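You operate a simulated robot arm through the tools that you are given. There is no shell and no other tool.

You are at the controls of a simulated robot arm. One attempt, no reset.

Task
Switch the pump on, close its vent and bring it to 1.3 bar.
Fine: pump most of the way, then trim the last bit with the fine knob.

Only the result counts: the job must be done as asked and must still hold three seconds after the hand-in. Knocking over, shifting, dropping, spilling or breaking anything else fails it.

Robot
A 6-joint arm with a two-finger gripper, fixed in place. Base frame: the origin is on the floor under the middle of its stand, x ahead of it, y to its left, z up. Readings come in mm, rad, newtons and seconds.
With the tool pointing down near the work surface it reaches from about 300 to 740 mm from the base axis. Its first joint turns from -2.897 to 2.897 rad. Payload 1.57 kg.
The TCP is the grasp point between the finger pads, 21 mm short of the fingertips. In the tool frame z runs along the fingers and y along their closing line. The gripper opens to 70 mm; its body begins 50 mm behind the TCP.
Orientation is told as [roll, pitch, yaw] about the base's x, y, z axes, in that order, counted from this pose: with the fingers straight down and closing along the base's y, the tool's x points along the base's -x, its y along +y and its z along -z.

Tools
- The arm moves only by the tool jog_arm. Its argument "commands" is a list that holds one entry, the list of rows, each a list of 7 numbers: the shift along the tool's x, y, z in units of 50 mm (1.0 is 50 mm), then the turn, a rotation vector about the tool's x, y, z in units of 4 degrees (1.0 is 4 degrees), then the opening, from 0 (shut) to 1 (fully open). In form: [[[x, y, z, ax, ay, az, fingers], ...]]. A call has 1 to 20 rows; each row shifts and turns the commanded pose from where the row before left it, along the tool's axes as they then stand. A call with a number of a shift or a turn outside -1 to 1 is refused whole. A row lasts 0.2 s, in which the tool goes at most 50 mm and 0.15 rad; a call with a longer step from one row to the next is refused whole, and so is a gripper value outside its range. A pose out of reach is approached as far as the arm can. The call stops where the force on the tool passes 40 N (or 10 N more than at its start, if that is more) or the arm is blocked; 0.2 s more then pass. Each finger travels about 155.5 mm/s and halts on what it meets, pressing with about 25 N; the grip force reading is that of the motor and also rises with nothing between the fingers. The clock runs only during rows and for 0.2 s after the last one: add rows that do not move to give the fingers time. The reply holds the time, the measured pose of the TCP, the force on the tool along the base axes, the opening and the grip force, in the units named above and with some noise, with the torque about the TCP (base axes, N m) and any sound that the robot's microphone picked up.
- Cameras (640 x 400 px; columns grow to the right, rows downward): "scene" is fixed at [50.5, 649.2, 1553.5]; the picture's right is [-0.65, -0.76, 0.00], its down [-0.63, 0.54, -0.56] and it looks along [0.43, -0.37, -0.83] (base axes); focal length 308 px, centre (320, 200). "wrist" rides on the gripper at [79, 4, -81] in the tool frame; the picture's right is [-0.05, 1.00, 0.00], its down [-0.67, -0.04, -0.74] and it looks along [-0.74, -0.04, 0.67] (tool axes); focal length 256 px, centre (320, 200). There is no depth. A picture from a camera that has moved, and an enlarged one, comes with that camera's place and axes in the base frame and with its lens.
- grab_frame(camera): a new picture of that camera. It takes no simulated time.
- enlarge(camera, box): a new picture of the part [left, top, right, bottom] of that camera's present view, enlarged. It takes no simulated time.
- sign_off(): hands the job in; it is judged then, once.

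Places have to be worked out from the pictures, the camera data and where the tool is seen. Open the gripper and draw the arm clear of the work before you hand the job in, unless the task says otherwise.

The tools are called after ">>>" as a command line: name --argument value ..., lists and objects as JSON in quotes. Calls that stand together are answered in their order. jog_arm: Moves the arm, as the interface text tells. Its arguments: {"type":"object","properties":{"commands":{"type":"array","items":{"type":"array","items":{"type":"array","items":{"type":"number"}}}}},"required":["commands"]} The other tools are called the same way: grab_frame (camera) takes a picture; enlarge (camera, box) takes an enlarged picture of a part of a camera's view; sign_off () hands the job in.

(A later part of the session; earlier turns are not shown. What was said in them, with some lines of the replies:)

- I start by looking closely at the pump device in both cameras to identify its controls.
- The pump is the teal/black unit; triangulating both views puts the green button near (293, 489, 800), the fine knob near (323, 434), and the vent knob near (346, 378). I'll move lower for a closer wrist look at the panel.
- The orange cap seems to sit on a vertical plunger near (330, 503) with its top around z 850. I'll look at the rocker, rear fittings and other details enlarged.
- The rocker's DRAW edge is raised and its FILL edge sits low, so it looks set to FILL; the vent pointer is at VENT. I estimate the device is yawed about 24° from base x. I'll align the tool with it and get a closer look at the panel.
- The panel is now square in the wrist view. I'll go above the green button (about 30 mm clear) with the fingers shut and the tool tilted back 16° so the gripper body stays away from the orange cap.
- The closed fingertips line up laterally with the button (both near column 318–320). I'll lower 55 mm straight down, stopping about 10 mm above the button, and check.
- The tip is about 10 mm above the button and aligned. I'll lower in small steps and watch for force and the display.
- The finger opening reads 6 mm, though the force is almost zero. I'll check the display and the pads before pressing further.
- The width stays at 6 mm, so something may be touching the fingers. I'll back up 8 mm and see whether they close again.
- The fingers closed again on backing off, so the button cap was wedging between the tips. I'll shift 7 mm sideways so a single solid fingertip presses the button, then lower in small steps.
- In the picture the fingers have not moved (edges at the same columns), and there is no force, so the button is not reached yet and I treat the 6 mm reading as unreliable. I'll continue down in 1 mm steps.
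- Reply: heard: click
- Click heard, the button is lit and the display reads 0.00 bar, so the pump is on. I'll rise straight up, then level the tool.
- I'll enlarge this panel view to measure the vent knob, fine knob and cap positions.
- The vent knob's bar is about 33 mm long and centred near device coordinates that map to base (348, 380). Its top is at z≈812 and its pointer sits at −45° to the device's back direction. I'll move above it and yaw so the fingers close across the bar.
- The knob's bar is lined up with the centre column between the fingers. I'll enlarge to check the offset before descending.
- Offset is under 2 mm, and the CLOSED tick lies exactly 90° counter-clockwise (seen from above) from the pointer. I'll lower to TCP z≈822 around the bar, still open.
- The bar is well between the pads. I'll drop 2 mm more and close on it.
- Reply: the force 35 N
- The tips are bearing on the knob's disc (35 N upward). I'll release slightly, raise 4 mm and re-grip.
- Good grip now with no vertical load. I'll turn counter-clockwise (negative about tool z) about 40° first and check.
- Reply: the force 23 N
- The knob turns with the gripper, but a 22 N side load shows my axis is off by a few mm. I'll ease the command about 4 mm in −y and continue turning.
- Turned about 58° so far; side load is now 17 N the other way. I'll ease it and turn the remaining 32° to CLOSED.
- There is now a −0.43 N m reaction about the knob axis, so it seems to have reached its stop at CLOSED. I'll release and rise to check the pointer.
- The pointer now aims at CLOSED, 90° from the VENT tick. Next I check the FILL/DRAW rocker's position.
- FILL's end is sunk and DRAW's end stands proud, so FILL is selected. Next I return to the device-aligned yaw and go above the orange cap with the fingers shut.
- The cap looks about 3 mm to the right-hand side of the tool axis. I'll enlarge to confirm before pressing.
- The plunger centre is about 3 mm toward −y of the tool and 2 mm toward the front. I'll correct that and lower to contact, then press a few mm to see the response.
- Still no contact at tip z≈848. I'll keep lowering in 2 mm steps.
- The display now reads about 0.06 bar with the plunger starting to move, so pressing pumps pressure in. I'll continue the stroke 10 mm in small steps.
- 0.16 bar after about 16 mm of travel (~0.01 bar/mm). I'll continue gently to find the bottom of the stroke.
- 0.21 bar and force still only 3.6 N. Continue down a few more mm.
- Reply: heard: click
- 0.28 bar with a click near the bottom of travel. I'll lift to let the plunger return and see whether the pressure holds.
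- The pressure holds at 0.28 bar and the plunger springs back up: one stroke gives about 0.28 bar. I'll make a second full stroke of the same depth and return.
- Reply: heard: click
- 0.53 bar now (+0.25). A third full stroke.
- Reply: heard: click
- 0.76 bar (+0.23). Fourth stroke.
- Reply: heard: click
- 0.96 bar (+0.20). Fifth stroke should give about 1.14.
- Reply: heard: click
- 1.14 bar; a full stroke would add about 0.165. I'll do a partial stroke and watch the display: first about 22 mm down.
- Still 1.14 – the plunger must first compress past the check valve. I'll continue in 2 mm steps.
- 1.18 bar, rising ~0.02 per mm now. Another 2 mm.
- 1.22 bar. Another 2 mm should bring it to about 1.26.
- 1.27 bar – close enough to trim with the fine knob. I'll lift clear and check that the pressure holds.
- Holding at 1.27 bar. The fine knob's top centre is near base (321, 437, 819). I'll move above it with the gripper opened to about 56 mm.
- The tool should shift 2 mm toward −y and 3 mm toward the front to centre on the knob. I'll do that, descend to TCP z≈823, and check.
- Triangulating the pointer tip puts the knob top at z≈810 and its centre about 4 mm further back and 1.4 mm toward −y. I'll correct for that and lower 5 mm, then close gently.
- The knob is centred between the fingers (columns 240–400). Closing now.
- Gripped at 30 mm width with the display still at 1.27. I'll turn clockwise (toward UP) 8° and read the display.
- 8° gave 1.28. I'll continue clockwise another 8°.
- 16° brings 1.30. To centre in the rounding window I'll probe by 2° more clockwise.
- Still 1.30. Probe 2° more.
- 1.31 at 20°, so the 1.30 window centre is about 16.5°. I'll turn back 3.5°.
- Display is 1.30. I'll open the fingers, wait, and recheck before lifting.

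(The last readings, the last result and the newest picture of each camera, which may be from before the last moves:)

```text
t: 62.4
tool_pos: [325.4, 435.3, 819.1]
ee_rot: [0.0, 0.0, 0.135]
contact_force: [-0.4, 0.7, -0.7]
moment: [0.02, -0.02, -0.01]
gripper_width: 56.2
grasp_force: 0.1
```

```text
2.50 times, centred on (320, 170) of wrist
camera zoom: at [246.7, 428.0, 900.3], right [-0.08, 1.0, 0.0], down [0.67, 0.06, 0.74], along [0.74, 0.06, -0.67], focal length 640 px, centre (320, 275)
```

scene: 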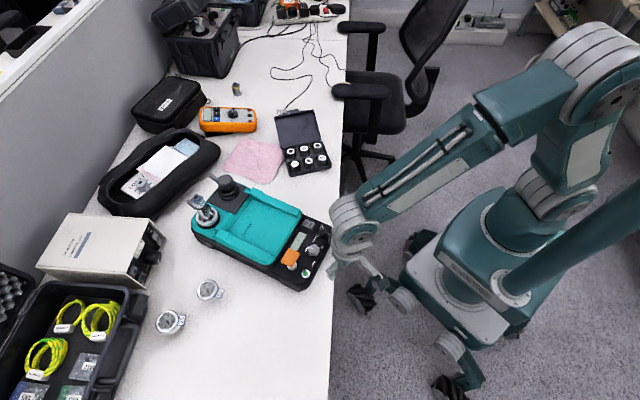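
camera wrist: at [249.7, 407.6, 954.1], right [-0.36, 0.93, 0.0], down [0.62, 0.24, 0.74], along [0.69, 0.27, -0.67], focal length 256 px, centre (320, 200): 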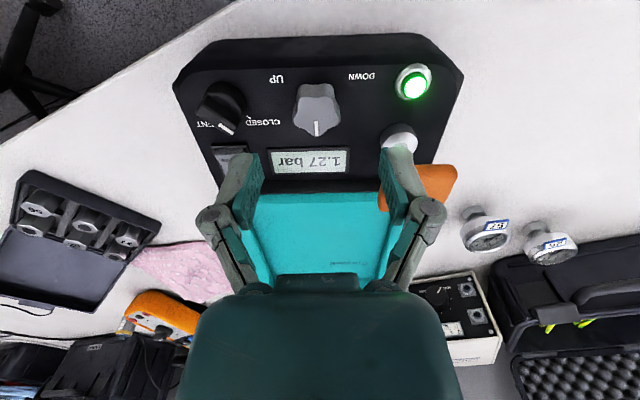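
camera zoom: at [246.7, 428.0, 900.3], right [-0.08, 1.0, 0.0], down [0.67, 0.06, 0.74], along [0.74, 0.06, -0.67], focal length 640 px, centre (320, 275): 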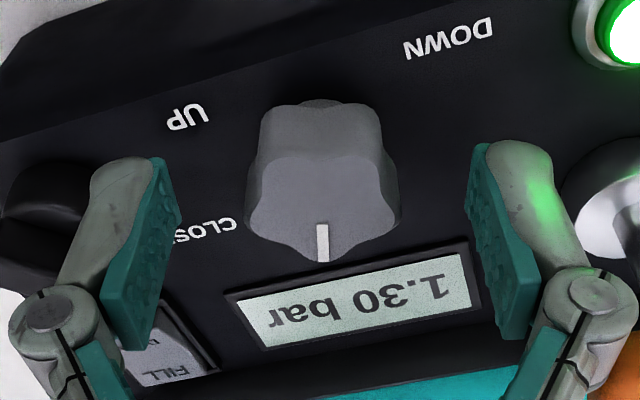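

Still 1.30 after release. I'll lift straight up, draw back toward the robot, and wait a few seconds to check for drift.

>>> jog_arm --commands '[[[0, 0, -0.4, 0, 0, 0, 0.8], [0, 0, -0.6, 0, 0, 0, 0.8], [0, 0, -0.8, 0, 0, 0, 1], [0, 0, -0.8, 0, 0, 0, 1], [0.6, 0, -0.4, 0, 0, 0, 1], [0.6, 0, 0, 0, 0, 0, 1], [0.6, 0, 0, 0, 0, 0, 1], [0, 0, 0, 0, 0, 0, 1], [0, 0, 0, 0, 0, 0, 1], [0, 0, 0, 0, 0, 0, 1], [0, 0, 0, 0, 0, 0, 1], [0, 0, 0, 0, 0, 0, 1], [0, 0, 0, 0, 0, 0, 1], [0, 0, 0, 0, 0, 0, 1], [0, 0, 0, 0, 0, 0, 1], [0, 0, 0, 0, 0, 0, 1], [0, 0, 0, 0, 0, 0, 1], [0, 0, 0, 0, 0, 0, 1], [0, 0, 0, 0, 0, 0, 1], [0, 0, 0, 0, 0, 0, 1]]]'

>>> grab_frame --camera "wrist"

>>> grab_frame --camera "scene"

>>> enlarge --camera "scene" --box '[265, 205, 361, 290]'

```text
t: 66.6
tool_pos: [235.1, 420.2, 969.2]
ee_rot: [-0.001, -0.001, 0.139]
contact_force: [-0.1, -0.3, -0.4]
moment: [-0.02, -0.03, 0.0]
gripper_width: 69.7
grasp_force: 0.1
```

```text
taken
camera wrist: at [156.9, 415.5, 1050.2], right [-0.08, 1.0, 0.0], down [0.67, 0.06, 0.74], along [0.74, 0.06, -0.67], focal length 256 px, centre (320, 200)
```

wrist: 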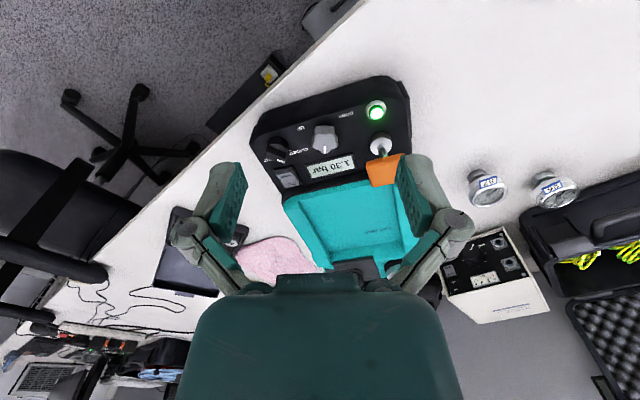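

```text
taken
```

scene: 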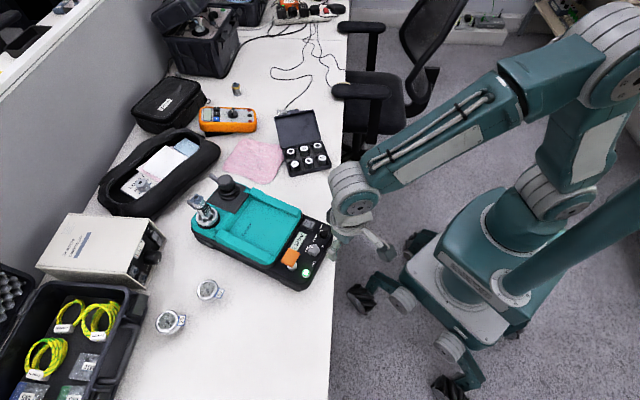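

```text
4.71 times, centred on (313, 248) of scene
camera zoom: at [50.5, 649.2, 1553.5], right [-0.65, -0.76, 0.0], down [-0.63, 0.54, -0.56], along [0.43, -0.37, -0.83], focal length 1451 px, centre (353, -24)
```

zoom: 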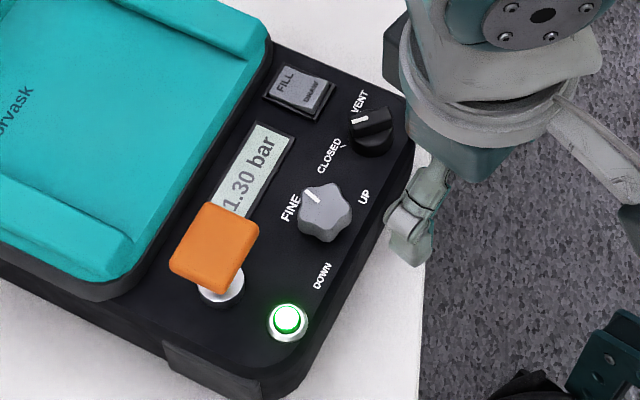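

The display still shows 1.30 bar after about 4 s, the button is lit and the pointer is at CLOSED. I'll take one enlarged check, with a further wait for slow leakage.

>>> jog_arm --commands '[[[0, 0, 0, 0, 0, 0, 1], [0, 0, 0, 0, 0, 0, 1], [0, 0, 0, 0, 0, 0, 1], [0, 0, 0, 0, 0, 0, 1], [0, 0, 0, 0, 0, 0, 1], [0, 0, 0, 0, 0, 0, 1], [0, 0, 0, 0, 0, 0, 1], [0, 0, 0, 0, 0, 0, 1], [0, 0, 0, 0, 0, 0, 1], [0, 0, 0, 0, 0, 0, 1], [0, 0, 0, 0, 0, 0, 1], [0, 0, 0, 0, 0, 0, 1], [0, 0, 0, 0, 0, 0, 1], [0, 0, 0, 0, 0, 0, 1], [0, 0, 0, 0, 0, 0, 1]]]'

>>> enlarge --camera "wrist" --box '[245, 80, 415, 190]'

```text
t: 69.8
tool_pos: [235.9, 422.0, 970.4]
ee_rot: [0.0, 0.001, 0.137]
contact_force: [-0.1, -0.4, 0.3]
moment: [0.01, 0.0, -0.02]
gripper_width: 70.2
grasp_force: 0.1
```

```text
3.64 times, centred on (330, 135) of wrist
camera zoom: at [156.9, 415.4, 1050.2], right [-0.08, 1.0, 0.0], down [0.67, 0.06, 0.74], along [0.74, 0.06, -0.67], focal length 931 px, centre (284, 436)
```

zoom: 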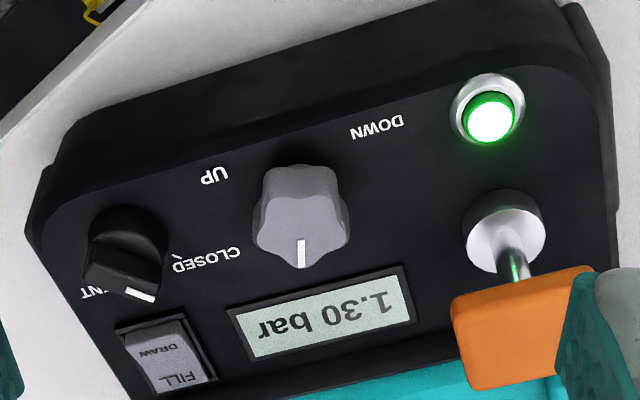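

Steady at 1.30 bar more than 7 s after release, with the vent at CLOSED, the pump lit and nothing shifted. I'll raise the arm a bit more to be fully clear.

>>> jog_arm --commands '[[[0.2, 0, -0.7, 0, 0, 0, 1], [0.2, 0, -0.7, 0, 0, 0, 1], [0.2, 0, -0.7, 0, 0, 0, 1], [0, 0, 0, 0, 0, 0, 1], [0, 0, 0, 0, 0, 0, 1]]]'

>>> enlarge --camera "scene" --box '[265, 205, 361, 290]'

```text
t: 71.0
tool_pos: [207.1, 418.5, 1075.5]
ee_rot: [0.001, -0.001, 0.137]
contact_force: [0.1, 0.5, 0.4]
moment: [-0.05, 0.01, 0.01]
gripper_width: 70.1
grasp_force: 0.0
```

```text
4.71 times, centred on (313, 248) of scene
camera zoom: at [50.5, 649.2, 1553.5], right [-0.65, -0.76, 0.0], down [-0.63, 0.54, -0.56], along [0.43, -0.37, -0.83], focal length 1451 px, centre (353, -24)
```

zoom: 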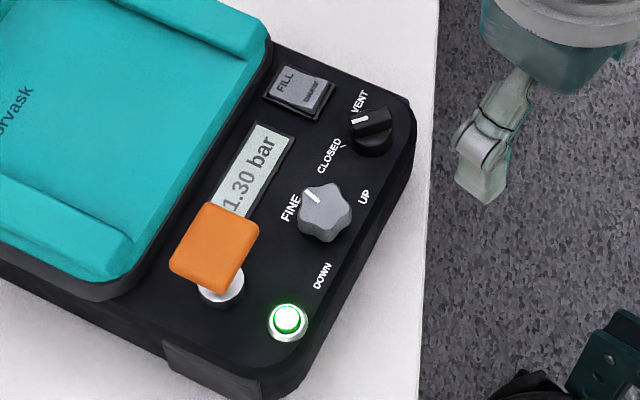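

The pump is on, its vent is closed and the display is steady at 1.30 bar. The arm is clear with the gripper open, so I'm handing the job in.

>>> sign_off

```text
The job is handed in.
```

The pump is switched on, its vent is closed, and the display reads 1.30 bar. I have handed the job in.

- **Power:** pressing the green button gave a click; the button lit and the display came on at 0.00 bar.
- **Vent:** I turned the knob 90° from VENT until it met its stop at CLOSED.
- **Pressure:** five full strokes and a partial one on the orange plunger brought it to 1.27 bar. I trimmed the rest with the fine knob. It briefly read 1.31 while I looked for the middle of the 1.30 range, then I turned it back.

The reading stayed at 1.30 bar for more than 8 seconds after I let go of the knob. The pump had not shifted, and I saw nothing else on the bench out of place. The arm is raised clear with the gripper open.
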